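You operate a simulated robot arm through the tools that you are given. There is no shell and no other tool. Be economical: measure what you need, move in short steps, check, and stop when the job is done.

The job below is to be done with a simulated robot arm. You get a single attempt, and the scene is never put back.

TASK
Fetch the clear beaker and stand it on top of the green battery. Put the blue beaker in the inside of the dark grey sink. Put the white spray bottle on the middle of the service bench. Put the yellow reader marked "35" from the top of the fill bench on the service bench before the left dispenser and the yellow reader that says "47" on the black-framed pad. Open the panel bench drawer, take the red cap button and put it in the inside of the panel bench drawer, then shut the drawer. Lift the lid of the control box open. Do these in any order. Set down upright: clear beaker, blue beaker, white spray bottle, yellow reader.

It is judged by the outcome, as a careful person would: the job done as asked, and still so three seconds after it is handed in. It fails if anything else is knocked over, pushed out of place, dropped, spilled or broken. Lids that push on must go on centred and level and be pressed home; caps that screw on are set level and turned clockwise until they are tight.

THE ROBOT
A 6-joint arm with a two-finger gripper on a trunk, on a base that drives. Base frame: it is fixed to the floor where the robot stands at the start and does not move with it; the origin is under the middle of the robot, x ahead of it, y to its left, z up; the surface under the hand at the start is at about z = 0.84. Lengths are in m, angles in rad, forces in N, time in s.
With the tool pointing down near the work surface it reaches from about 0.1 to 0.84 m from the robot's upright axis, wherever it stands. Its first joint turns from -2.897 to 2.897 rad. Places, roughly: black-framed pad (9x6x2 cm) [0.7, 0.1, 0.8]; blue beaker [0.5, 0, 0.75]; clear beaker [0.5, 0, 0.75]; green battery [1, 2.75, 1]; inside of the dark grey sink [0.6, 0.4, 0.7]; inside of the panel bench drawer [0.7, 5.1, 0.6]; lid of the control box [0.6, 1.4, 0.9]; middle of the service bench (15x30 cm) [-3.46, -0.56, 0.72]; panel bench drawer [0.7, 5.1, 0.7]; red cap button (3x3x4 cm) [0.8, 2, 0.9]; service bench before the left dispenser (12x22 cm) [-2.66, -0.54, 0.72]; white spray bottle [0.5, -0.25, 1]; yellow reader [0.5, -0.5, 0.75]. Payload 1.66 kg.
The tool frame sits at the grasp point between the pads (the TCP): z along the fingers, y along the line on which they close. The tips reach 0.016 m beyond it. Largest opening 0.111 m; the body of the gripper starts 0.104 m behind the TCP.
Orientation is that of the tool frame in the base frame, as [roll, pitch, yaw] about the fixed x, y, z axes, in that order (R = Rz(yaw) Ry(pitch) Rx(roll)). With the fingers straight down and closing along the base's y, the tool's x points along the base's -x, its y along +y and its z along -z.

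THE INTERFACE
- The arm moves only by the tool nudge_tool. Its argument "increments" is one flat list of numbers, 7 for each row, row after row: the closure, from 0 (fully open) to 1 (shut), then the shift along the tool's x, y, z in m, then the turn, a rotation vector about the tool's x, y, z in rad. In form: [hand, x, y, z, wx, wy, wz, hand, x, y, z, wx, wy, wz, ...]. A call has 1 to 12 rows; each row shifts and turns the commanded pose from where the row before left it, along the tool's axes as they then stand. Rows are played at 5 a second. More than 0.05 m and 0.15 rad between two rows, or a gripper value outside its range, and nothing of the call is played. A pose out of reach is approached as far as the arm can. The call stops where the force on the tool passes 40 N (or 10 N more than at its start, if that is more) or the arm is blocked; 0.2 s more then pass. The fingers move at their own pace and stop on an object; they squeeze with about 32 N. The grip force told is the motor's: it shows also when the fingers shut on nothing. Time passes only in rows, and 0.2 s behind the last, so rows that do not move let the fingers close. It gives the time, the measured TCP pose, the force on the tool (base axes), the opening and the grip force at its end, in the units of the frame above (readings bear some noise), with the torque about the TCP (base axes, N m) and any sound that the robot's microphone picked up.
- Cameras (640 x 400 px; columns grow to the right, rows downward): "scene" is now at [0.0482, 0.1802, 1.5153]; the picture's right is [-0.15, -0.99, 0.00], its down [-0.83, 0.13, -0.55] and it looks along [0.54, -0.08, -0.84] (base axes); focal length 257 px, centre (320, 200). "wrist" rides on the gripper at [0.07, 0.014, -0.143] in the tool frame; the picture's right is [-0.19, 0.98, 0.00], its down [-0.87, -0.17, -0.47] and it looks along [-0.46, -0.09, 0.88] (tool axes); focal length 230 px, centre (320, 200). There is no depth. A picture from a camera that has moved, and an enlarged one, comes with that camera's place and axes in the base frame and with its lens.
- grab_frame(camera): a new picture of that camera. It takes no simulated time.
- move_column(by): slides the trunk up (or, below 0, down) by that many m; the arm and the scene camera ride with it, the base frame stays. It gives what a move gives, with no picture.
- roll_base(legs): drives the robot by 1 to 6 legs, each [ahead, left, turn to the left] in m, m and rad, along the robot's own axes; the way and the turn of a leg run together, so that a leg with both is an arc; at most 1.5 m and 3.142 rad a leg. The arm and the cameras ride along, it lands a little off, and it stops where it bumps. It gives what a move gives.
- aim_head(pan, tilt): turns the head with the scene camera to pan (to the left, within 2.094 rad either way) and tilt (down, from -0.506 to 1.204), counted from straight ahead of the robot. It gives what a move gives.
- close_up(camera, box): a new picture of the part [left, top, right, bottom] of that camera's present view, enlarged. It takes no simulated time.
- close_job(): hands the job in; it is judged then, once.

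Work in short steps. Places have to be worked out from the pictures, the camera data and where the tool is seen: move nearer, look again, correct. Check each grasp and each placing, and mend what went wrong. You have 217 turns and 210 pictures in all, those below and enlarged ones among them. Open the gripper and draw the arm clear of the work before you hand the job in, unless the task says otherwise; then end with one line.

The tools are called by a JSON object that holds its "method" and its "body". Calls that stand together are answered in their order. nudge_tool: Moves the arm, as the interface text tells. Its arguments: {"type":"object","properties":{"increments":{"type":"array","items":{"type":"number"}}},"required":["increments"]} The other tools are called the same way: move_column (by) slides the trunk up or down; roll_base (legs) drives the base; aim_head (pan, tilt) turns the head that bears the scene camera; grab_frame (camera) takes a picture; close_up (camera, box) takes an enlarged picture of a part of a camera's view; close_job () hands the job in.

At the start:

```text
time_s: 0.0
tool_pos: [0.4174, -0.1594, 1.0858]
ee_rot: [-3.141, 0.0, -3.141]
wrist_force: [0.4, -0.2, 0.0]
moment: [0.0, 0.0, 0.02]
gripper_width: 0.1108
grip_force: 0.1
trunk travel left (down, up): [-0.125, 0.465]
robot x, y, heading: [0.0008, 0.0005, 0.002]
head pan, tilt: [-0.155, 0.991]
```

scene: 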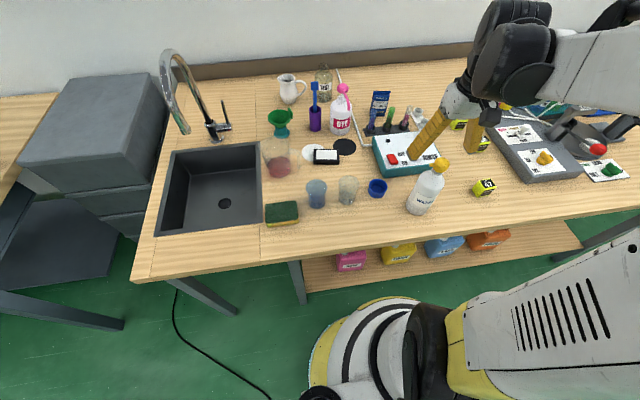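
wrist: 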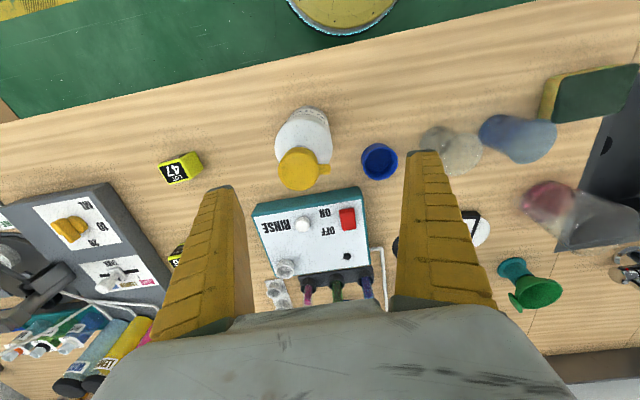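

I'll look closely at the bench first.

{"method": "close_up", "body": {"camera": "scene", "box": [240, 60, 440, 240]}}

{"method": "close_up", "body": {"camera": "scene", "box": [440, 80, 640, 240]}}

{"method": "close_up", "body": {"camera": "wrist", "box": [0, 100, 320, 400]}}

```text
2.22 times, centred on (340, 150) of scene
camera zoom: at [0.0482, 0.1802, 1.5153], right [-0.15, -0.99, 0.0], down [-0.83, 0.13, -0.55], along [0.54, -0.08, -0.84], focal length 572 px, centre (276, 311)
```

zoom: 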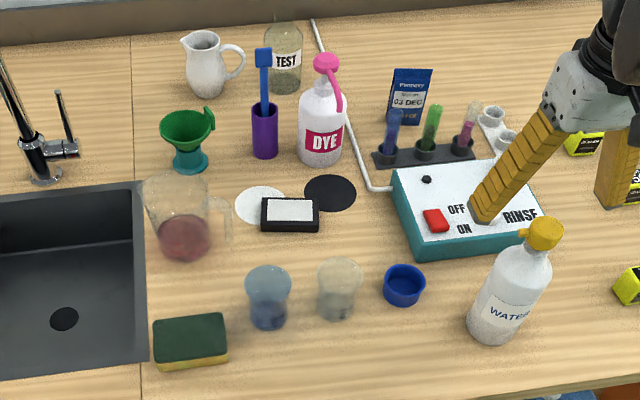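

```text
2.50 times, centred on (540, 160) of scene
camera zoom: at [0.0482, 0.1802, 1.5153], right [-0.15, -0.99, 0.0], down [-0.83, 0.13, -0.55], along [0.54, -0.08, -0.84], focal length 643 px, centre (-230, 300)
```

zoom: 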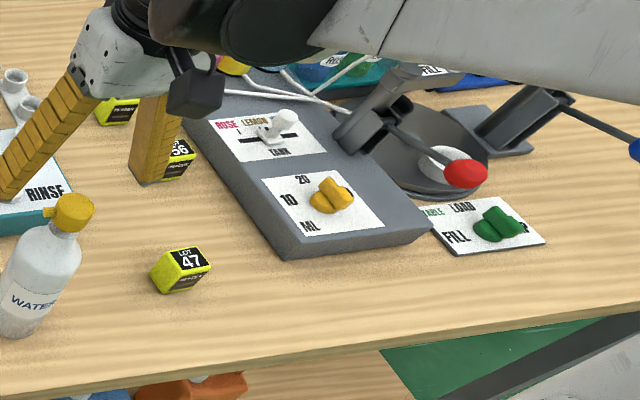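

```text
1.33 times, centred on (160, 250) of wrist
camera zoom: at [0.3479, -0.1482, 1.2297], right [0.19, 0.98, 0.0], down [0.87, -0.17, 0.47], along [0.46, -0.09, -0.88], focal length 307 px, centre (533, 133)
```

zoom: 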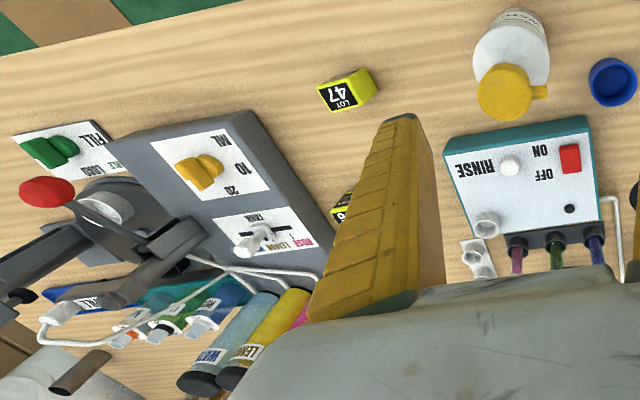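

The blue beaker is at about (0.46, 0.13) and the clear one at about (0.46, 0.03). The WATER bottle at about (0.41, -0.19) is the spray bottle. I'll move the hand over the blue beaker and start turning it so it closes along x, away from the clear beaker.

{"method": "nudge_tool", "body": {"increments": [0, -0.007, 0.0485, 0, 0, 0, 0, 0, -0.007, 0.0485, 0, 0, 0, 0, 0, -0.007, 0.0485, 0, 0, 0, 0, 0, -0.007, 0.0485, 0, 0, 0, 0, 0, -0.007, 0.0485, 0, 0, 0, 0, 0, -0.007, 0.0485, 0, 0, 0, 0, 0, 0, 0, 0, 0, 0, 0.1428, 0, 0, 0, 0, 0, 0, 0.1428, 0, 0, 0, 0, 0, 0, 0.1428, 0, 0, 0, 0, 0, 0, 0.1428, 0, 0, 0, 0, 0, 0, 0.1428]}}

{"method": "nudge_tool", "body": {"increments": [0, 0, 0, 0, 0, 0, 0.1428, 0, 0, 0, 0, 0, 0, 0.1428, 0, 0, 0, 0, 0, 0, 0.1428, 0, 0, 0, 0, 0, 0, 0.1428, 0, 0, 0, 0, 0, 0, 0.1428, 0, 0, 0, 0, 0, 0, 0.1428]}}

{"method": "grab_frame", "body": {"camera": "wrist"}}

{"method": "grab_frame", "body": {"camera": "scene"}}

```text
time_s: 2.4
tool_pos: [0.4596, 0.1305, 1.0868]
ee_rot: [3.142, 0.001, 2.425]
wrist_force: [-0.3, 0.0, -0.9]
moment: [0.0, -0.02, 0.01]
gripper_width: 0.1108
grip_force: 0.0
trunk travel left (down, up): [-0.125, 0.465]
robot x, y, heading: [0.0012, -0.0041, -0.002]
head pan, tilt: [-0.155, 0.991]
```

```text
time_s: 3.8
tool_pos: [0.46, 0.1301, 1.0847]
ee_rot: [-3.14, -0.001, 1.568]
wrist_force: [0.0, 0.4, 0.5]
moment: [0.05, 0.0, -0.01]
gripper_width: 0.1109
grip_force: 0.0
trunk travel left (down, up): [-0.125, 0.465]
robot x, y, heading: [-0.0023, -0.0004, -0.002]
head pan, tilt: [-0.155, 0.991]
```

```text
204 pictures are left
camera wrist: at [0.4734, 0.1987, 1.2295], right [0.98, -0.19, 0.0], down [-0.17, -0.87, 0.47], along [-0.09, -0.46, -0.88], focal length 230 px, centre (320, 200)
```

wrist: 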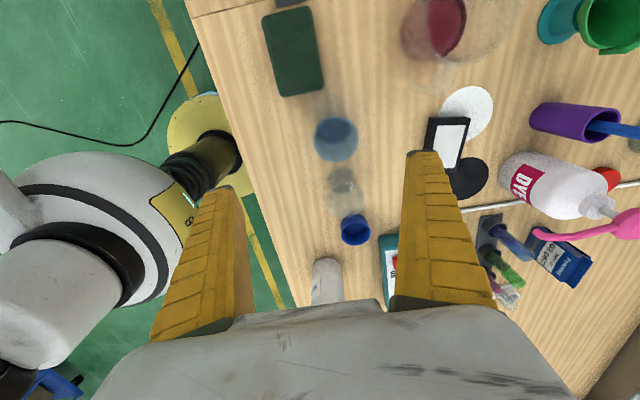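

```text
203 pictures are left
camera scene: at [0.0482, 0.1802, 1.5153], right [-0.15, -0.99, 0.0], down [-0.83, 0.13, -0.55], along [0.54, -0.08, -0.84], focal length 257 px, centre (320, 200)
```

scene: 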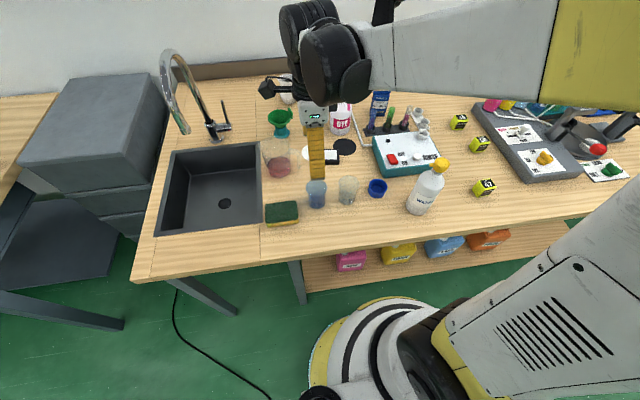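

The wrist view puts the blue beaker slightly further in x than the scene view did. I'll zoom in on both beakers and the readers.

{"method": "close_up", "body": {"camera": "wrist", "box": [260, 90, 420, 260]}}

{"method": "close_up", "body": {"camera": "scene", "box": [260, 160, 400, 240]}}

{"method": "close_up", "body": {"camera": "scene", "box": [420, 80, 540, 220]}}

```text
2.35 times, centred on (340, 175) of wrist
camera zoom: at [0.4734, 0.1987, 1.2295], right [0.98, -0.19, 0.0], down [-0.17, -0.87, 0.47], along [-0.09, -0.46, -0.88], focal length 541 px, centre (273, 259)
```

zoom: 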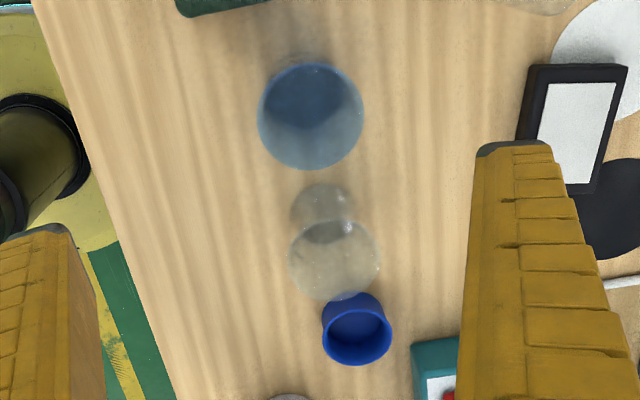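

```text
4.57 times, centred on (330, 200) of scene
camera zoom: at [0.0482, 0.1802, 1.5153], right [-0.15, -0.99, 0.0], down [-0.83, 0.13, -0.55], along [0.54, -0.08, -0.84], focal length 1176 px, centre (274, 200)
```

zoom: 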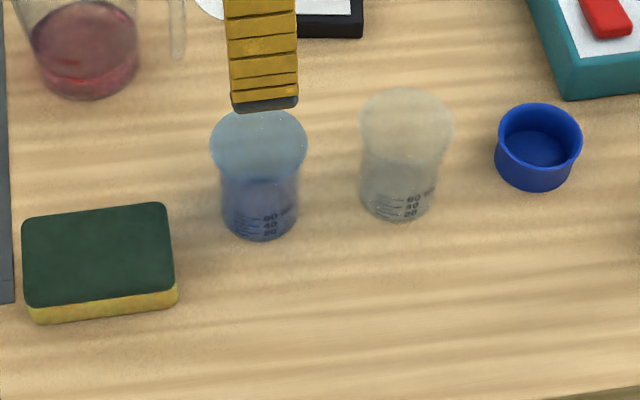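

```text
2.86 times, centred on (480, 150) of scene
camera zoom: at [0.0482, 0.1802, 1.5153], right [-0.15, -0.99, 0.0], down [-0.83, 0.13, -0.55], along [0.54, -0.08, -0.84], focal length 735 px, centre (-137, 343)
```

zoom: 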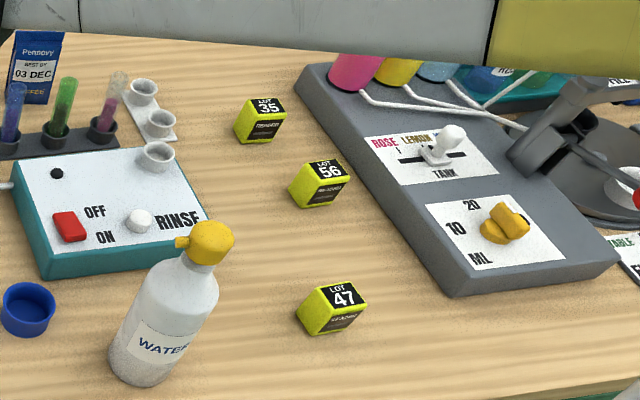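

The two cameras disagree by about 2 cm in x. I'll split the difference, lower the hand to just above the rim, and look again.

{"method": "nudge_tool", "body": {"increments": [0, 0, 0.012, 0.02, 0, 0, 0, 0, 0, 0, 0.03, 0, 0, 0, 0, 0, 0, 0.03, 0, 0, 0, 0, 0, 0, 0.025, 0, 0, 0]}}

{"method": "grab_frame", "body": {"camera": "wrist"}}

{"method": "close_up", "body": {"camera": "scene", "box": [260, 140, 400, 240]}}

```text
time_s: 4.8
tool_pos: [0.4714, 0.1317, 0.9795]
ee_rot: [3.141, 0.001, 1.57]
wrist_force: [0.2, -0.5, -0.4]
moment: [-0.03, -0.01, 0.01]
gripper_width: 0.111
grip_force: 0.0
trunk travel left (down, up): [-0.125, 0.465]
robot x, y, heading: [-0.0026, -0.0028, -0.0]
head pan, tilt: [-0.155, 0.991]
```

```text
199 pictures are left
camera wrist: at [0.4854, 0.1991, 1.1235], right [0.98, -0.19, 0.0], down [-0.17, -0.87, 0.47], along [-0.09, -0.46, -0.88], focal length 230 px, centre (320, 200)
```

wrist: 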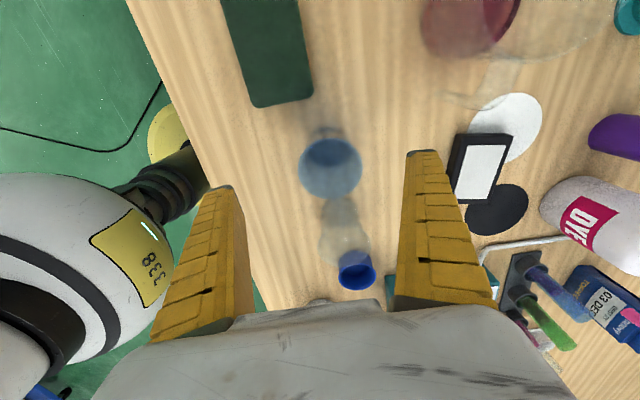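

```text
4.00 times, centred on (330, 190) of scene
camera zoom: at [0.0486, 0.1803, 1.5153], right [-0.15, -0.99, 0.0], down [-0.83, 0.13, -0.55], along [0.54, -0.08, -0.84], focal length 1029 px, centre (280, 240)
```

zoom: 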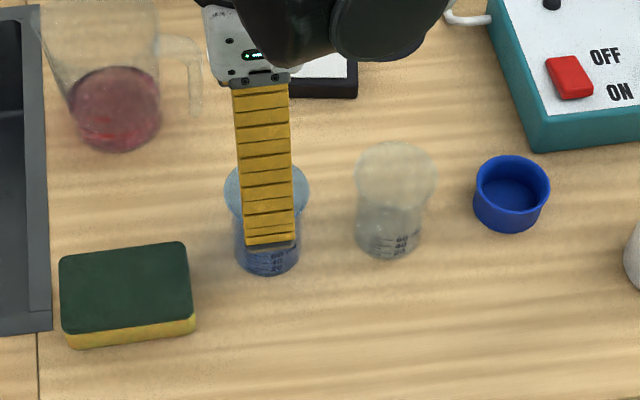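

The wrist camera consistently puts the beaker at about (0.480, 0.126). I'll correct to that, go down around it and close.

{"method": "nudge_tool", "body": {"increments": [0, -0.004, 0.009, 0.01, 0, 0, 0, 0, 0, 0, 0.03, 0, 0, 0, 0, 0, 0, 0.03, 0, 0, 0, 0, 0, 0, 0.032, 0, 0, 0]}}

{"method": "nudge_tool", "body": {"increments": [0.5, 0, 0, 0, 0, 0, 0, 1, 0, 0, 0, 0, 0, 0, 1, 0, 0, 0, 0, 0, 0, 1, 0, 0, 0, 0, 0, 0]}}

{"method": "grab_frame", "body": {"camera": "wrist"}}

{"method": "close_up", "body": {"camera": "scene", "box": [260, 140, 400, 240]}}

```text
time_s: 5.8
tool_pos: [0.4811, 0.1264, 0.8792]
ee_rot: [3.141, 0.0, 1.57]
wrist_force: [-0.2, 0.5, 0.4]
moment: [0.01, 0.01, -0.02]
gripper_width: 0.1109
grip_force: 0.1
trunk travel left (down, up): [-0.125, 0.465]
robot x, y, heading: [0.0014, -0.0012, -0.0]
head pan, tilt: [-0.155, 0.991]
```

```text
time_s: 6.8
tool_pos: [0.4805, 0.1268, 0.8792]
ee_rot: [3.141, 0.001, 1.571]
wrist_force: [-0.1, 0.7, 0.6]
moment: [0.0, 0.07, 0.0]
gripper_width: 0.0534
grip_force: 31.8
trunk travel left (down, up): [-0.125, 0.465]
robot x, y, heading: [-0.0017, 0.0005, 0.001]
head pan, tilt: [-0.155, 0.991]
```

```text
197 pictures are left
camera wrist: at [0.4944, 0.1941, 1.0231], right [0.98, -0.19, 0.0], down [-0.17, -0.87, 0.47], along [-0.09, -0.46, -0.88], focal length 230 px, centre (320, 200)
```

wrist: 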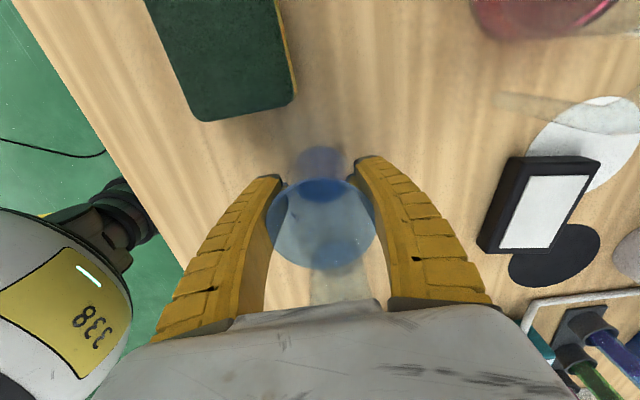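

```text
4.00 times, centred on (330, 190) of scene
camera zoom: at [0.0483, 0.1802, 1.5153], right [-0.15, -0.99, 0.0], down [-0.83, 0.13, -0.55], along [0.54, -0.08, -0.84], focal length 1029 px, centre (280, 240)
```

zoom: 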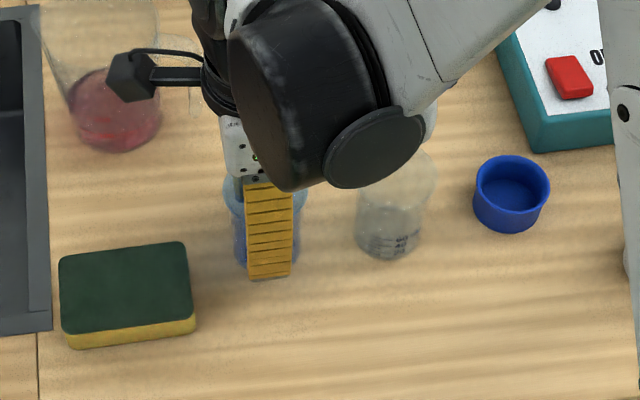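

The blue beaker is held. I'll lift it about 0.17 m and carry it over the sink at about (0.56, 0.42).

{"method": "nudge_tool", "body": {"increments": [1, 0, 0, -0.03, 0, 0, 0, 1, 0, 0, -0.045, 0, 0, 0, 1, 0, 0, -0.045, 0, 0, 0, 1, 0, 0, -0.045, 0, 0, 0, 1, 0.044, 0.013, 0, 0, 0, 0, 1, 0.048, 0.013, 0, 0, 0, 0, 1, 0.048, 0.013, 0, 0, 0, 0, 1, 0.048, 0.013, 0, 0, 0, 0, 1, 0.048, 0.013, 0, 0, 0, 0, 1, 0.048, 0.013, 0, 0, 0, 0, 1, 0.01, 0.002, 0, 0, 0, 0]}}

{"method": "grab_frame", "body": {"camera": "wrist"}}

{"method": "grab_frame", "body": {"camera": "scene"}}

```text
time_s: 9.2
tool_pos: [0.5624, 0.4218, 1.043]
ee_rot: [-3.141, 0.0, 1.57]
wrist_force: [-0.4, 0.2, -0.2]
moment: [0.01, 0.02, -0.02]
gripper_width: 0.0528
grip_force: 31.5
trunk travel left (down, up): [-0.125, 0.465]
robot x, y, heading: [0.0019, -0.0017, -0.001]
head pan, tilt: [-0.155, 0.991]
```

```text
195 pictures are left
camera wrist: at [0.5748, 0.4896, 1.1869], right [0.98, -0.19, 0.0], down [-0.17, -0.87, 0.47], along [-0.09, -0.46, -0.88], focal length 230 px, centre (320, 200)
```

wrist: 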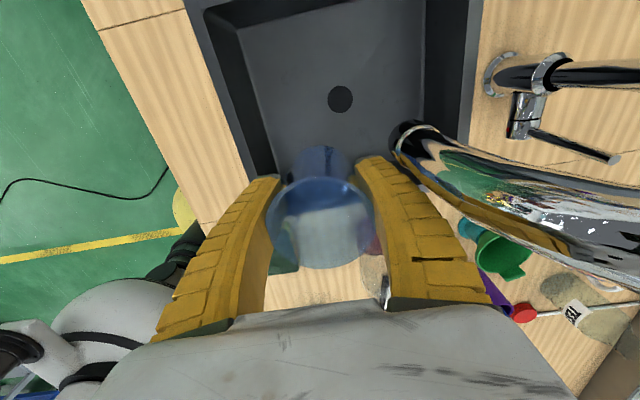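

```text
194 pictures are left
camera scene: at [0.0482, 0.1804, 1.5153], right [-0.15, -0.99, 0.0], down [-0.83, 0.13, -0.55], along [0.54, -0.08, -0.84], focal length 257 px, centre (320, 200)
```

scene: 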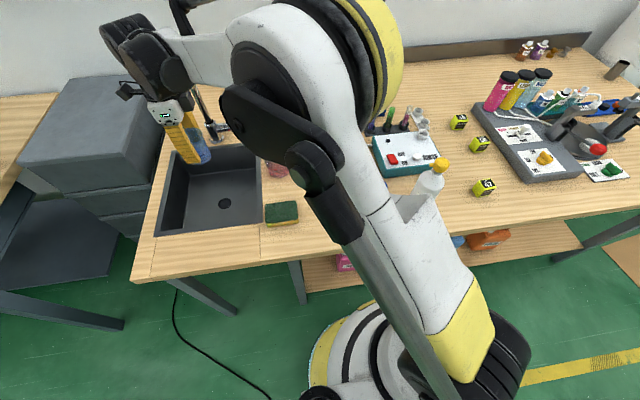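

The faucet mouth hangs near x≈0.65, y≈0.43. I'll shift the hand back to about (0.535, 0.40) and lower part way into the sink.

{"method": "nudge_tool", "body": {"increments": [1, -0.02, -0.027, 0, 0, 0, 0, 1, 0, 0, 0.04, 0, 0, 0, 1, 0, 0, 0.04, 0, 0, 0, 1, 0, 0, 0.04, 0, 0, 0, 1, 0, 0, 0.04, 0, 0, 0]}}

{"method": "grab_frame", "body": {"camera": "wrist"}}

{"method": "close_up", "body": {"camera": "scene", "box": [120, 60, 320, 260]}}

```text
time_s: 10.4
tool_pos: [0.5332, 0.4014, 0.8838]
ee_rot: [-3.14, 0.001, 1.571]
wrist_force: [-0.2, -0.1, -0.5]
moment: [-0.01, -0.03, -0.02]
gripper_width: 0.0527
grip_force: 31.9
trunk travel left (down, up): [-0.125, 0.465]
robot x, y, heading: [0.0022, 0.0008, -0.002]
head pan, tilt: [-0.155, 0.991]
```

```text
193 pictures are left
camera wrist: at [0.5473, 0.4693, 1.0273], right [0.98, -0.19, 0.0], down [-0.17, -0.87, 0.47], along [-0.09, -0.46, -0.88], focal length 230 px, centre (320, 200)
```

wrist: 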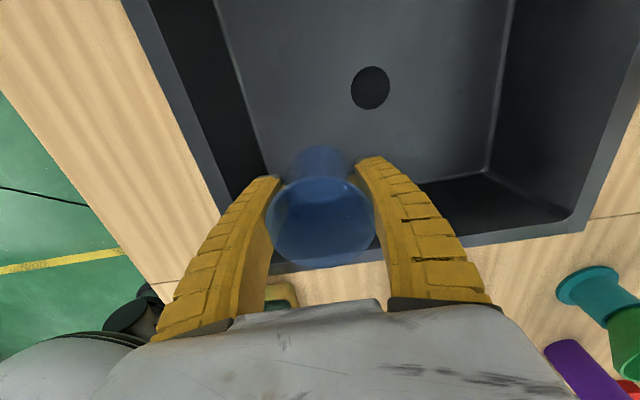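

```text
2.00 times, centred on (220, 160) of scene
camera zoom: at [0.0487, 0.1806, 1.5153], right [-0.15, -0.99, 0.0], down [-0.83, 0.13, -0.55], along [0.54, -0.08, -0.84], focal length 514 px, centre (520, 280)
```

zoom: 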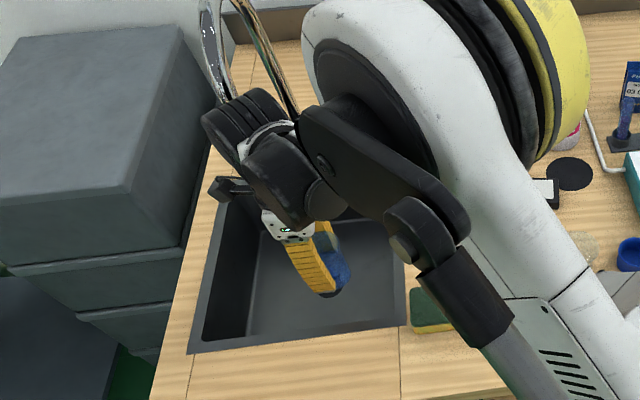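

Clearances look fine: the near wall is at about x=0.447. I'll continue lowering in small steps and watch the force.

{"method": "nudge_tool", "body": {"increments": [1, 0, 0, 0.03, 0, 0, 0, 1, 0, 0, 0.03, 0, 0, 0, 1, 0, 0, 0.02, 0, 0, 0]}}

{"method": "grab_frame", "body": {"camera": "wrist"}}

{"method": "grab_frame", "body": {"camera": "scene"}}

```text
time_s: 11.2
tool_pos: [0.5323, 0.4023, 0.8025]
ee_rot: [3.141, 0.002, 1.571]
wrist_force: [0.4, -0.1, 0.5]
moment: [-0.02, 0.01, -0.02]
gripper_width: 0.0527
grip_force: 32.4
trunk travel left (down, up): [-0.125, 0.465]
robot x, y, heading: [-0.0009, 0.0004, 0.003]
head pan, tilt: [-0.155, 0.991]
```

```text
191 pictures are left
camera wrist: at [0.5464, 0.4702, 0.9464], right [0.98, -0.19, 0.0], down [-0.17, -0.87, 0.47], along [-0.09, -0.46, -0.88], focal length 230 px, centre (320, 200)
```

wrist: 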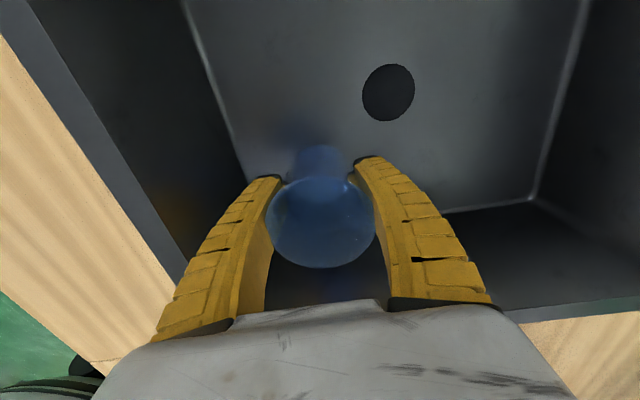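

```text
190 pictures are left
camera scene: at [0.0483, 0.1803, 1.5153], right [-0.15, -0.99, 0.0], down [-0.83, 0.13, -0.55], along [0.54, -0.08, -0.84], focal length 257 px, centre (320, 200)
```

scene: 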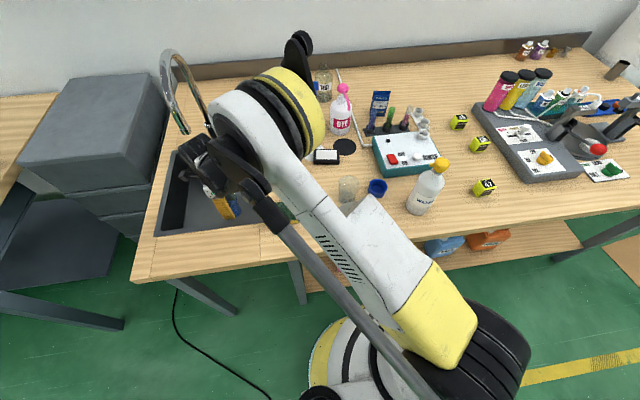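

The sink floor works out at z≈0.72, so the beaker should touch near TCP 0.76. I'll go on in small steps.

{"method": "nudge_tool", "body": {"increments": [1, 0, 0, 0.02, 0, 0, 0, 1, 0, 0, 0.01, 0, 0, 0, 1, 0, 0, 0.005, 0, 0, 0]}}

{"method": "nudge_tool", "body": {"increments": [1, 0, 0, 0.004, 0, 0, 0, 1, 0, 0, 0, 0, 0, 0]}}

{"method": "nudge_tool", "body": {"increments": [1, 0, 0, 0.004, 0, 0, 0, 1, 0, 0, 0, 0, 0, 0]}}

```text
time_s: 12.0
tool_pos: [0.5327, 0.4021, 0.7683]
ee_rot: [3.142, 0.001, 1.571]
wrist_force: [0.3, -0.1, -1.2]
moment: [-0.01, -0.02, 0.0]
gripper_width: 0.0526
grip_force: 32.3
trunk travel left (down, up): [-0.125, 0.465]
robot x, y, heading: [0.0018, -0.0001, -0.0]
head pan, tilt: [-0.155, 0.991]
```

```text
time_s: 12.6
tool_pos: [0.5324, 0.4013, 0.7644]
ee_rot: [-3.141, -0.001, 1.571]
wrist_force: [0.2, 0.2, 0.3]
moment: [0.01, 0.01, -0.01]
gripper_width: 0.0525
grip_force: 31.9
trunk travel left (down, up): [-0.125, 0.465]
robot x, y, heading: [0.0002, 0.0023, -0.003]
head pan, tilt: [-0.155, 0.991]
```

```text
time_s: 13.2
tool_pos: [0.5319, 0.402, 0.7612]
ee_rot: [-3.141, 0.001, 1.57]
wrist_force: [-0.2, 0.5, -0.3]
moment: [0.01, 0.02, 0.0]
gripper_width: 0.0525
grip_force: 32.4
trunk travel left (down, up): [-0.125, 0.465]
robot x, y, heading: [0.0014, 0.0024, -0.004]
head pan, tilt: [-0.155, 0.991]
```

No contact yet, so I'll keep stepping down.

{"method": "nudge_tool", "body": {"increments": [1, 0, 0, 0.004, 0, 0, 0, 1, 0, 0, 0.002, 0, 0, 0]}}

{"method": "nudge_tool", "body": {"increments": [1, 0, 0, 0.004, 0, 0, 0, 1, 0, 0, 0.002, 0, 0, 0]}}

{"method": "grab_frame", "body": {"camera": "wrist"}}

```text
time_s: 13.8
tool_pos: [0.534, 0.4013, 0.7561]
ee_rot: [-3.141, 0.001, 1.57]
wrist_force: [0.1, -0.4, 0.4]
moment: [0.01, -0.01, 0.02]
gripper_width: 0.0525
grip_force: 32.4
trunk travel left (down, up): [-0.125, 0.465]
robot x, y, heading: [0.0002, -0.0027, -0.005]
head pan, tilt: [-0.155, 0.991]
```

```text
time_s: 14.4
tool_pos: [0.533, 0.4, 0.7518]
ee_rot: [3.14, 0.002, 1.57]
wrist_force: [3.8, -5.2, 22.5]
moment: [0.0, -0.09, 0.02]
gripper_width: 0.0524
grip_force: 32.2
trunk travel left (down, up): [-0.125, 0.465]
robot x, y, heading: [-0.0014, -0.001, 0.002]
head pan, tilt: [-0.155, 0.991]
```

```text
189 pictures are left
camera wrist: at [0.5464, 0.4682, 0.8952], right [0.98, -0.19, 0.0], down [-0.17, -0.87, 0.47], along [-0.09, -0.46, -0.88], focal length 230 px, centre (320, 200)
```

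wrist: 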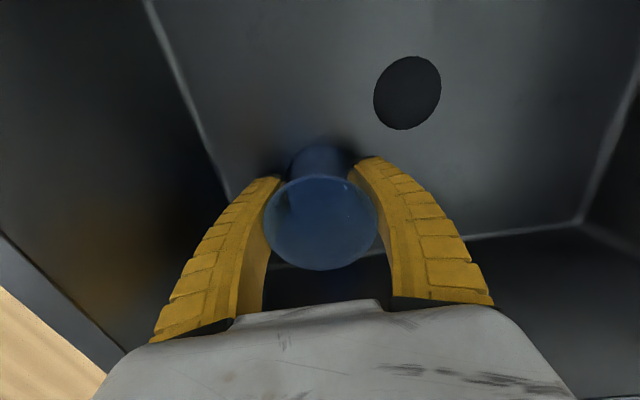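

There's contact at 22 N. I'll back off 2 mm, open gently to about 85 mm, then rise straight up.

{"method": "nudge_tool", "body": {"increments": [1, 0, 0, -0.002, 0, 0, 0, 0.45, 0, 0, 0, 0, 0, 0, 0.35, 0, 0, 0, 0, 0, 0, 0.235, 0, 0, 0, 0, 0, 0, 0.235, 0, 0, 0, 0, 0, 0, 0.235, 0, 0, -0.02, 0, 0, 0, 0.235, 0, 0, -0.04, 0, 0, 0, 0.235, 0, 0, -0.04, 0, 0, 0, 0.235, 0, 0, -0.04, 0, 0, 0, 0.235, 0, 0, -0.045, 0, 0, 0, 0.235, 0, 0, -0.045, 0, 0, 0, 0.235, 0, 0, -0.045, 0, 0, 0]}}

{"method": "grab_frame", "body": {"camera": "wrist"}}

```text
time_s: 17.0
tool_pos: [0.5333, 0.4018, 1.0248]
ee_rot: [3.141, -0.002, 1.571]
wrist_force: [-0.2, 0.0, -0.4]
moment: [0.01, 0.01, -0.02]
gripper_width: 0.086
grip_force: 0.7
trunk travel left (down, up): [-0.125, 0.465]
robot x, y, heading: [-0.0003, -0.0004, -0.002]
head pan, tilt: [-0.155, 0.991]
```

```text
188 pictures are left
camera wrist: at [0.5464, 0.4697, 1.1686], right [0.98, -0.19, 0.0], down [-0.17, -0.87, 0.47], along [-0.09, -0.46, -0.88], focal length 230 px, centre (320, 200)
```

wrist: 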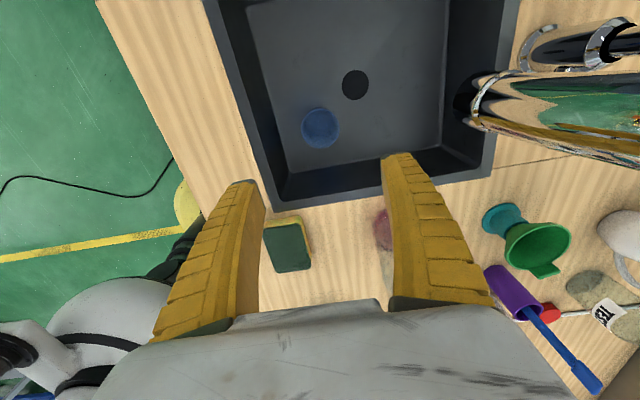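

The blue beaker stands in the sink. Next I'll travel high to above reader "47" at about (0.46, -0.40) to look at it.

{"method": "nudge_tool", "body": {"increments": [0, 0, 0, -0.045, 0, 0, 0, 0, 0, 0, -0.045, 0, 0, 0, 0, -0.048, -0.0045, 0, 0, 0, 0, 0, -0.048, -0.0045, 0, 0, 0, 0, 0, -0.048, -0.0045, 0, 0, 0, 0, 0, -0.048, -0.0045, 0, 0, 0, 0, 0, -0.048, -0.0045, 0, 0, 0, 0, 0, -0.048, -0.0045, 0, 0, 0, 0, 0, -0.048, -0.0045, 0, 0, 0, 0, 0, -0.048, -0.0045, 0, 0, 0, 0, 0, -0.048, -0.0045, 0, 0, 0, 0, 0, -0.048, -0.0045, 0, 0, 0, 0]}}

{"method": "nudge_tool", "body": {"increments": [0, -0.048, -0.0045, 0, 0, 0, 0, 0, -0.048, -0.0045, 0, 0, 0, 0, 0, -0.048, -0.0045, 0, 0, 0, 0, 0, -0.048, -0.0045, 0, 0, 0, 0, 0, -0.048, -0.0045, 0, 0, 0, 0, 0, -0.048, -0.0045, 0, 0, 0, 0, 0, -0.03, 0, 0, 0, 0, 0]}}

{"method": "grab_frame", "body": {"camera": "wrist"}}

{"method": "grab_frame", "body": {"camera": "scene"}}

```text
time_s: 19.6
tool_pos: [0.4892, -0.0814, 1.1153]
ee_rot: [-3.141, 0.0, 1.571]
wrist_force: [0.2, -1.1, 0.1]
moment: [0.0, -0.01, -0.01]
gripper_width: 0.1109
grip_force: 0.0
trunk travel left (down, up): [-0.125, 0.465]
robot x, y, heading: [-0.0004, 0.003, 0.001]
head pan, tilt: [-0.155, 0.991]
```

```text
time_s: 21.2
tool_pos: [0.4622, -0.3972, 1.1179]
ee_rot: [-3.141, 0.001, 1.569]
wrist_force: [0.2, -1.5, -1.1]
moment: [0.04, 0.0, 0.02]
gripper_width: 0.1106
grip_force: 0.0
trunk travel left (down, up): [-0.125, 0.465]
robot x, y, heading: [-0.0003, 0.0015, 0.003]
head pan, tilt: [-0.155, 0.991]
```

```text
187 pictures are left
camera wrist: at [0.4759, -0.3286, 1.2614], right [0.98, -0.19, 0.0], down [-0.17, -0.87, 0.47], along [-0.09, -0.46, -0.88], focal length 230 px, centre (320, 200)
```

wrist: 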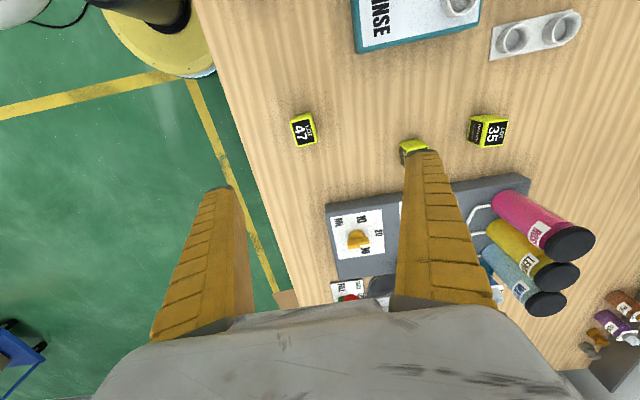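

```text
186 pictures are left
camera scene: at [0.0483, 0.1798, 1.5154], right [-0.15, -0.99, 0.0], down [-0.83, 0.13, -0.55], along [0.54, -0.08, -0.84], focal length 257 px, centre (320, 200)
```

scene: 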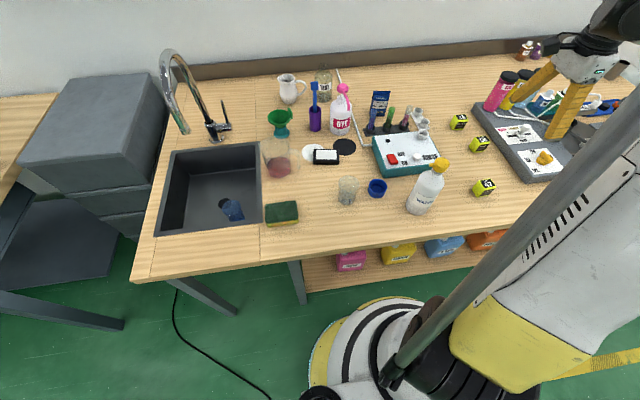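

{"method": "close_up", "body": {"camera": "wrist", "box": [260, 80, 360, 180]}}

{"method": "close_up", "body": {"camera": "scene", "box": [140, 130, 300, 240]}}

{"method": "close_up", "body": {"camera": "scene", "box": [440, 100, 540, 210]}}

```text
4.00 times, centred on (310, 130) of wrist
camera zoom: at [0.4759, -0.3286, 1.2614], right [0.98, -0.19, 0.0], down [-0.17, -0.87, 0.47], along [-0.09, -0.46, -0.88], focal length 920 px, centre (360, 480)
```

zoom: 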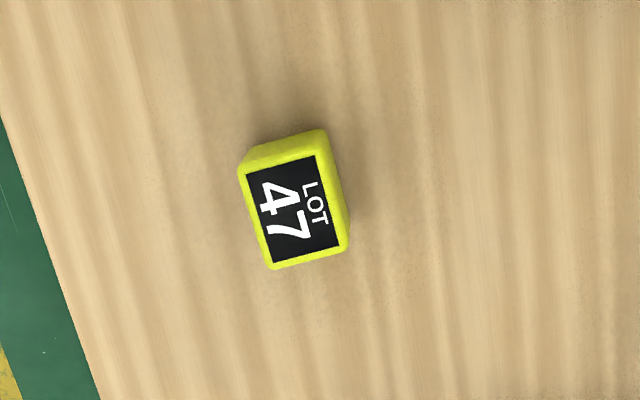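

```text
3.64 times, centred on (220, 185) of scene
camera zoom: at [0.0483, 0.1798, 1.5154], right [-0.15, -0.99, 0.0], down [-0.83, 0.13, -0.55], along [0.54, -0.08, -0.84], focal length 935 px, centre (684, 254)
```

zoom: 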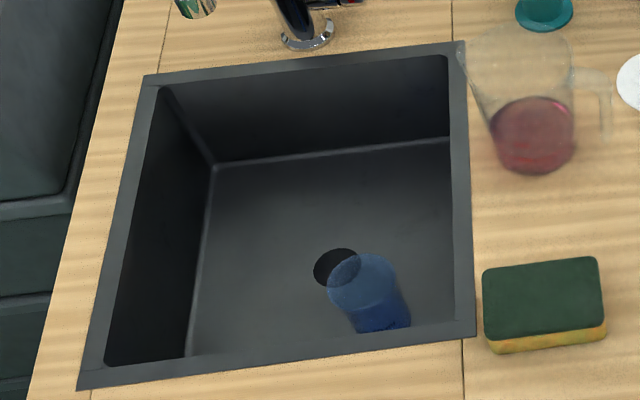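

```text
3.64 times, centred on (490, 155) of scene
camera zoom: at [0.0483, 0.1798, 1.5154], right [-0.15, -0.99, 0.0], down [-0.83, 0.13, -0.55], along [0.54, -0.08, -0.84], focal length 935 px, centre (-298, 364)
```

zoom: 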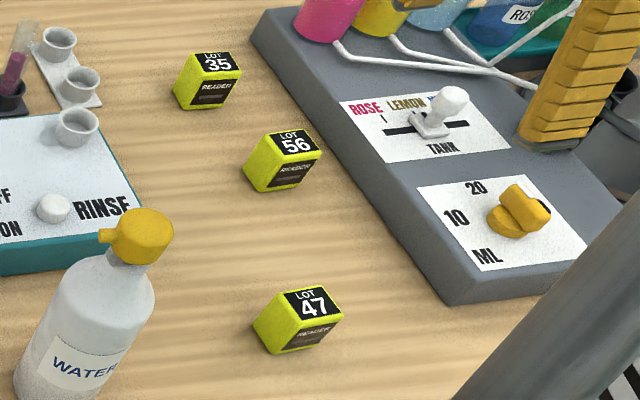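

Reader 47 is at about (0.434, -0.400), near enough aligned with the axes, with its narrow side along x. The current closing direction suits it. I'll lower around it in two stages.

{"method": "nudge_tool", "body": {"increments": [0, -0.003, -0.028, 0, 0, 0, 0, 0, 0, 0, 0.045, 0, 0, 0, 0, 0, 0, 0.045, 0, 0, 0, 0, 0, 0, 0.045, 0, 0, 0, 0, 0, 0, 0.045, 0, 0, 0]}}

{"method": "grab_frame", "body": {"camera": "wrist"}}

```text
time_s: 22.4
tool_pos: [0.4342, -0.4004, 0.9368]
ee_rot: [3.141, -0.001, 1.572]
wrist_force: [-0.7, -0.9, -0.3]
moment: [-0.03, -0.02, 0.03]
gripper_width: 0.1108
grip_force: 0.1
trunk travel left (down, up): [-0.125, 0.465]
robot x, y, heading: [0.0024, -0.0012, 0.002]
head pan, tilt: [-0.155, 0.991]
```

```text
182 pictures are left
camera wrist: at [0.4474, -0.3324, 1.0801], right [0.98, -0.19, 0.0], down [-0.17, -0.87, 0.47], along [-0.09, -0.46, -0.88], focal length 230 px, centre (320, 200)
```

wrist: 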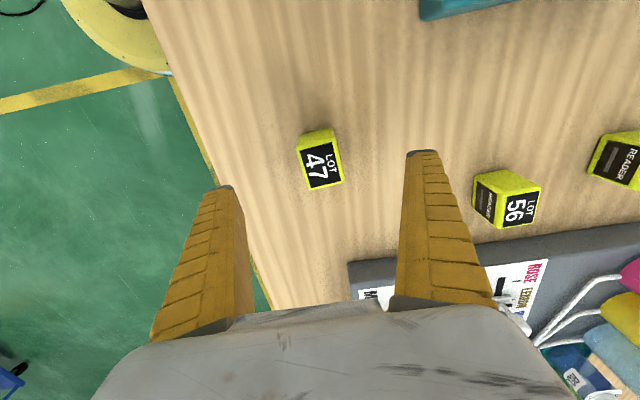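

It's well centred, so I'll descend and grasp.

{"method": "nudge_tool", "body": {"increments": [0, -0.003, 0, 0.03, 0, 0, 0, 0, 0, 0, 0.03, 0, 0, 0, 0, 0, 0, 0.01, 0, 0, 0, 0.5, 0, 0, 0, 0, 0, 0, 1, 0, 0, 0, 0, 0, 0, 1, 0, 0, 0, 0, 0, 0, 1, 0, 0, 0, 0, 0, 0]}}

{"method": "grab_frame", "body": {"camera": "wrist"}}

```text
time_s: 24.0
tool_pos: [0.4325, -0.4023, 0.8683]
ee_rot: [3.14, 0.0, 1.571]
wrist_force: [2.6, -2.3, 10.9]
moment: [-0.02, -0.08, 0.08]
gripper_width: 0.0315
grip_force: 31.3
trunk travel left (down, up): [-0.125, 0.465]
robot x, y, heading: [-0.0023, -0.0002, -0.002]
head pan, tilt: [-0.155, 0.991]
```

```text
181 pictures are left
camera wrist: at [0.4466, -0.335, 1.0103], right [0.98, -0.19, 0.0], down [-0.17, -0.87, 0.47], along [-0.09, -0.46, -0.88], focal length 230 px, centre (320, 200)
```

wrist: 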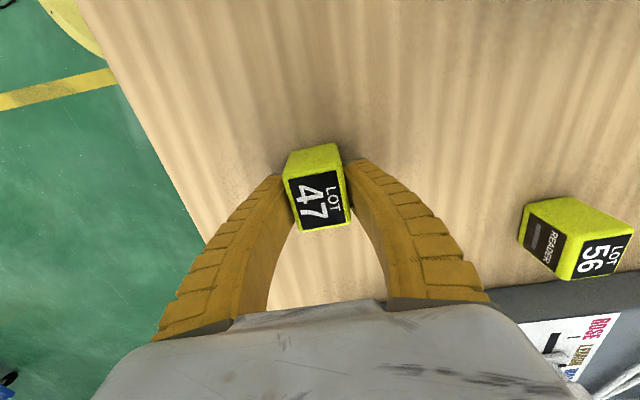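

The reader is gripped, and the fingertips touch the table at TCP 0.868, so the table is at about 0.85. I'll lift high and carry it over the pad at about (0.655, 0.07).

{"method": "nudge_tool", "body": {"increments": [1, 0, 0, -0.03, 0, 0, 0, 1, 0, 0, -0.048, 0, 0, 0, 1, 0, 0, -0.048, 0, 0, 0, 1, 0, 0, -0.048, 0, 0, 0, 1, 0, 0, -0.048, 0, 0, 0, 1, 0, 0, -0.048, 0, 0, 0]}}

{"method": "nudge_tool", "body": {"increments": [1, 0.0393, 0.0185, 0, 0, 0, 0, 1, 0.0393, 0.0185, 0, 0, 0, 0, 1, 0.0393, 0.0185, 0, 0, 0, 0, 1, 0.0393, 0.0185, 0, 0, 0, 0, 1, 0.0393, 0.0185, 0, 0, 0, 0, 1, 0.0393, 0.0185, 0, 0, 0, 0, 1, 0.0393, 0.0185, 0, 0, 0, 0, 1, 0.0393, 0.0185, 0, 0, 0, 0, 1, 0.0393, 0.0185, 0, 0, 0, 0, 1, 0.0393, 0.0185, 0, 0, 0, 0, 1, 0.0393, 0.0185, 0, 0, 0, 0, 1, 0.0393, 0.0185, 0, 0, 0, 0]}}

{"method": "grab_frame", "body": {"camera": "wrist"}}

{"method": "grab_frame", "body": {"camera": "scene"}}

```text
time_s: 25.4
tool_pos: [0.4338, -0.403, 1.1379]
ee_rot: [-3.141, 0.0, 1.571]
wrist_force: [1.2, -0.8, -0.7]
moment: [0.02, 0.02, 0.01]
gripper_width: 0.0295
grip_force: 31.8
trunk travel left (down, up): [-0.125, 0.465]
robot x, y, heading: [-0.0011, -0.0025, -0.001]
head pan, tilt: [-0.155, 0.991]
```

```text
time_s: 28.0
tool_pos: [0.6578, 0.069, 1.1361]
ee_rot: [-3.14, 0.001, 1.571]
wrist_force: [-0.1, -0.4, -0.6]
moment: [-0.06, 0.01, -0.04]
gripper_width: 0.0293
grip_force: 31.8
trunk travel left (down, up): [-0.125, 0.465]
robot x, y, heading: [0.0019, -0.0051, -0.002]
head pan, tilt: [-0.155, 0.991]
```

```text
180 pictures are left
camera wrist: at [0.6716, 0.1366, 1.2808], right [0.98, -0.19, 0.0], down [-0.17, -0.87, 0.47], along [-0.09, -0.46, -0.88], focal length 230 px, centre (320, 200)
```

wrist: 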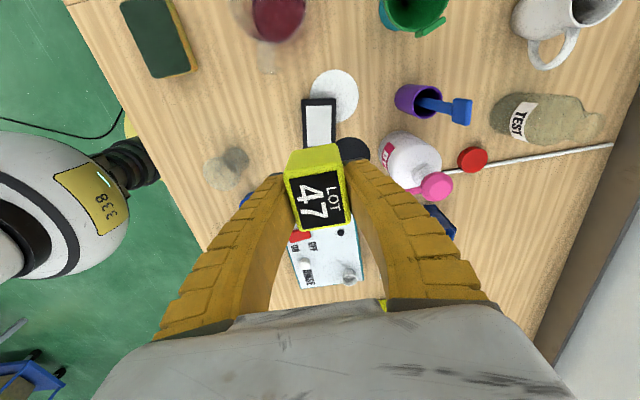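

```text
179 pictures are left
camera scene: at [0.0488, 0.1809, 1.5152], right [-0.15, -0.99, 0.0], down [-0.83, 0.13, -0.55], along [0.54, -0.08, -0.84], focal length 257 px, centre (320, 200)
```

scene: 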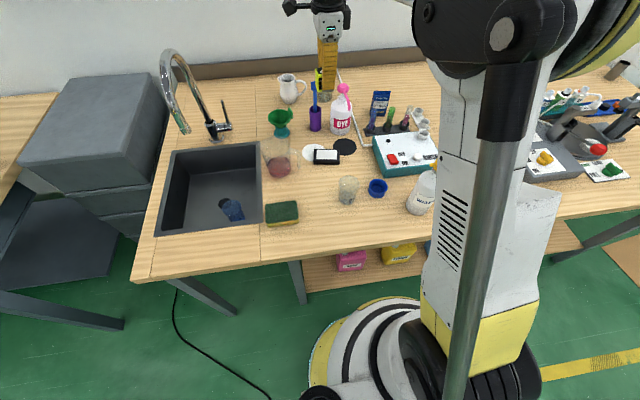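

The pad centre agrees at about (0.658, 0.067). I'll lower to just above it and check.

{"method": "nudge_tool", "body": {"increments": [1, -0.002, 0, 0.045, 0, 0, 0, 1, 0, 0, 0.045, 0, 0, 0, 1, 0, 0, 0.045, 0, 0, 0, 1, 0, 0, 0.045, 0, 0, 0, 1, 0, 0, 0.03, 0, 0, 0]}}

{"method": "grab_frame", "body": {"camera": "wrist"}}

{"method": "close_up", "body": {"camera": "scene", "box": [260, 80, 400, 200]}}

```text
time_s: 29.2
tool_pos: [0.6555, 0.0664, 0.9272]
ee_rot: [3.14, 0.001, 1.572]
wrist_force: [0.1, 0.6, -1.1]
moment: [0.0, 0.01, -0.01]
gripper_width: 0.0295
grip_force: 31.9
trunk travel left (down, up): [-0.125, 0.465]
robot x, y, heading: [0.0004, 0.0027, 0.004]
head pan, tilt: [-0.155, 0.991]
```

```text
178 pictures are left
camera wrist: at [0.6694, 0.1343, 1.0708], right [0.98, -0.19, 0.0], down [-0.17, -0.87, 0.47], along [-0.09, -0.46, -0.88], focal length 230 px, centre (320, 200)
```

wrist: 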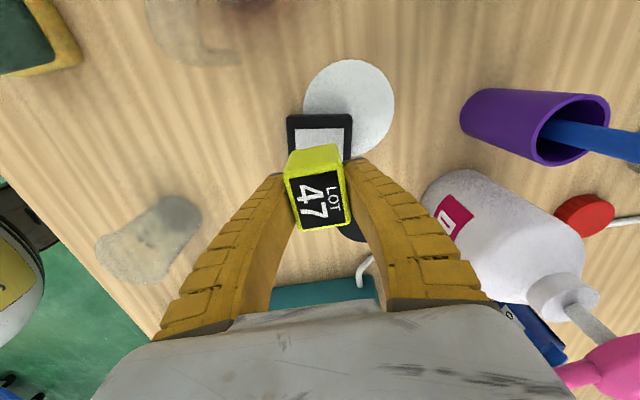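

```text
3.33 times, centred on (330, 140) of scene
camera zoom: at [0.0485, 0.1803, 1.5153], right [-0.15, -0.99, 0.0], down [-0.83, 0.13, -0.55], along [0.54, -0.08, -0.84], focal length 857 px, centre (287, 400)
```

zoom: 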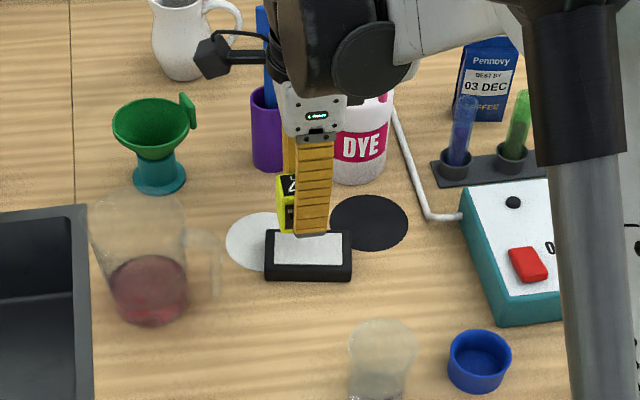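

It's centred on the pad. I'll lower the last bit with force checks; contact should come near TCP 0.888.

{"method": "nudge_tool", "body": {"increments": [1, 0, 0, 0.02, 0, 0, 0, 1, 0, 0, 0.012, 0, 0, 0]}}

{"method": "nudge_tool", "body": {"increments": [1, 0, 0, 0.004, 0, 0, 0, 1, 0, 0, 0, 0, 0, 0]}}

{"method": "nudge_tool", "body": {"increments": [1, 0, 0, 0.003, 0, 0, 0, 1, 0, 0, 0, 0, 0, 0]}}

```text
time_s: 29.8
tool_pos: [0.6566, 0.0666, 0.8939]
ee_rot: [3.14, 0.0, 1.572]
wrist_force: [0.2, 0.3, -0.5]
moment: [0.0, 0.03, 0.0]
gripper_width: 0.0293
grip_force: 31.5
trunk travel left (down, up): [-0.125, 0.465]
robot x, y, heading: [0.0021, 0.0015, -0.0]
head pan, tilt: [-0.155, 0.991]
```

```text
time_s: 30.4
tool_pos: [0.6564, 0.0662, 0.8891]
ee_rot: [3.141, -0.001, 1.572]
wrist_force: [-0.1, 0.0, -1.4]
moment: [-0.01, 0.0, -0.01]
gripper_width: 0.0292
grip_force: 31.9
trunk travel left (down, up): [-0.125, 0.465]
robot x, y, heading: [0.0004, -0.0021, 0.001]
head pan, tilt: [-0.155, 0.991]
```

```text
time_s: 31.0
tool_pos: [0.6559, 0.0659, 0.8877]
ee_rot: [-3.141, -0.001, 1.569]
wrist_force: [2.0, -1.0, 6.4]
moment: [0.03, -0.07, -0.01]
gripper_width: 0.0303
grip_force: 32.0
trunk travel left (down, up): [-0.125, 0.465]
robot x, y, heading: [-0.0, 0.0013, -0.001]
head pan, tilt: [-0.155, 0.991]
```

Contact as expected, so I'll open to about 60 mm and rise.

{"method": "nudge_tool", "body": {"increments": [0.65, 0, 0, 0, 0, 0, 0, 0.5, 0, 0, 0, 0, 0, 0, 0.45, 0, 0, 0, 0, 0, 0, 0.45, 0, 0, -0.03, 0, 0, 0, 0.45, 0, 0, -0.045, 0, 0, 0, 0.45, 0, 0, -0.045, 0, 0, 0, 0.45, 0, 0, -0.045, 0, 0, 0, 0.45, 0, 0, -0.045, 0, 0, 0, 0.45, 0, 0, -0.045, 0, 0, 0]}}

{"method": "grab_frame", "body": {"camera": "wrist"}}

{"method": "close_up", "body": {"camera": "scene", "box": [260, 80, 400, 200]}}

```text
time_s: 33.0
tool_pos: [0.656, 0.0673, 1.141]
ee_rot: [3.142, 0.0, 1.571]
wrist_force: [0.0, -0.7, 0.1]
moment: [0.02, 0.0, -0.01]
gripper_width: 0.0628
grip_force: 0.8
trunk travel left (down, up): [-0.125, 0.465]
robot x, y, heading: [0.0033, 0.0018, -0.001]
head pan, tilt: [-0.155, 0.991]
```

```text
176 pictures are left
camera wrist: at [0.6692, 0.1347, 1.2853], right [0.98, -0.19, 0.0], down [-0.17, -0.87, 0.47], along [-0.09, -0.46, -0.88], focal length 230 px, centre (320, 200)
```

wrist: 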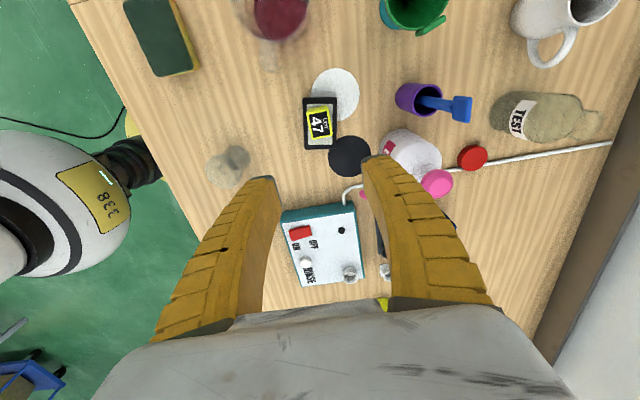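

```text
3.33 times, centred on (330, 140) of scene
camera zoom: at [0.0479, 0.1802, 1.5154], right [-0.15, -0.99, 0.0], down [-0.83, 0.13, -0.55], along [0.54, -0.08, -0.84], focal length 857 px, centre (287, 400)
```

zoom: 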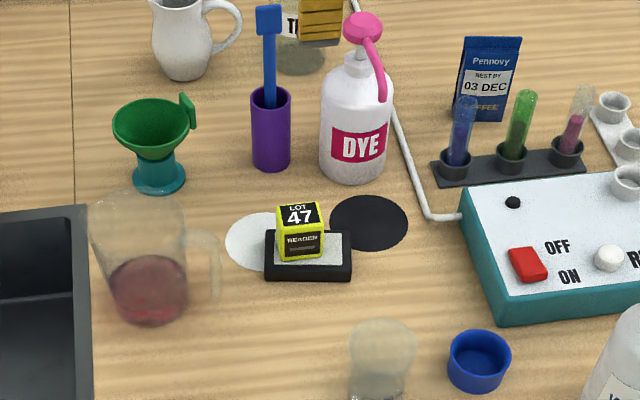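

Reader 47 stands on the pad. Reader 35, at about (0.735, -0.45), is just out of reach from here, so I'll slide the base 0.35 m to the right.

{"method": "roll_base", "body": {"legs": [[0, -0.35, 0]]}}

{"method": "grab_frame", "body": {"camera": "wrist"}}

{"method": "grab_frame", "body": {"camera": "scene"}}

```text
time_s: 35.3
tool_pos: [0.6559, -0.2812, 1.1409]
ee_rot: [3.14, 0.0, 1.574]
wrist_force: [0.6, 0.0, 0.6]
moment: [0.01, 0.02, 0.0]
gripper_width: 0.0629
grip_force: 1.3
trunk travel left (down, up): [-0.125, 0.465]
robot x, y, heading: [0.0002, -0.3537, 0.006]
head pan, tilt: [-0.155, 0.991]
```

```text
174 pictures are left
camera wrist: at [0.6696, -0.2133, 1.2848], right [0.98, -0.19, 0.0], down [-0.16, -0.87, 0.47], along [-0.09, -0.46, -0.88], focal length 230 px, centre (320, 200)
```

wrist: 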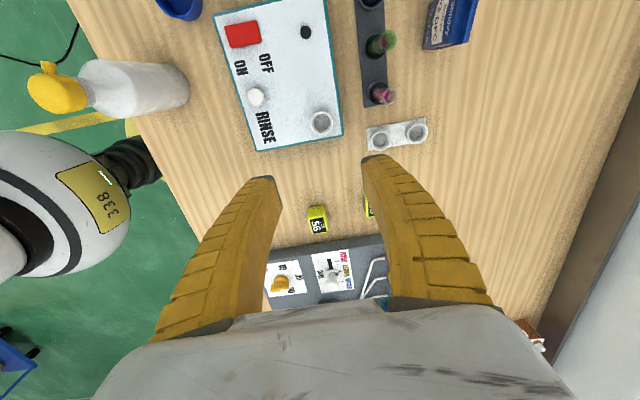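

```text
173 pictures are left
camera scene: at [0.0482, -0.1699, 1.5154], right [-0.15, -0.99, 0.0], down [-0.83, 0.13, -0.55], along [0.54, -0.08, -0.84], focal length 257 px, centre (320, 200)
```

scene: 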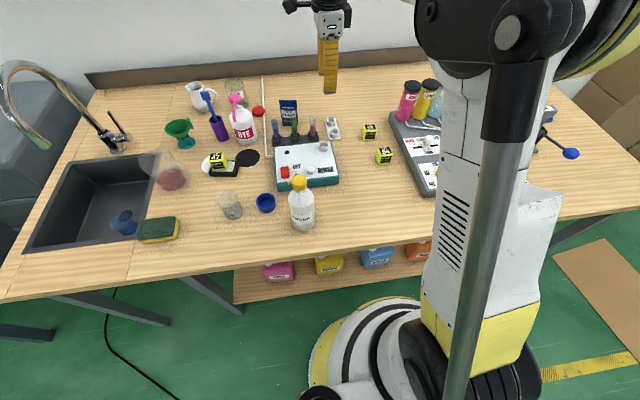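

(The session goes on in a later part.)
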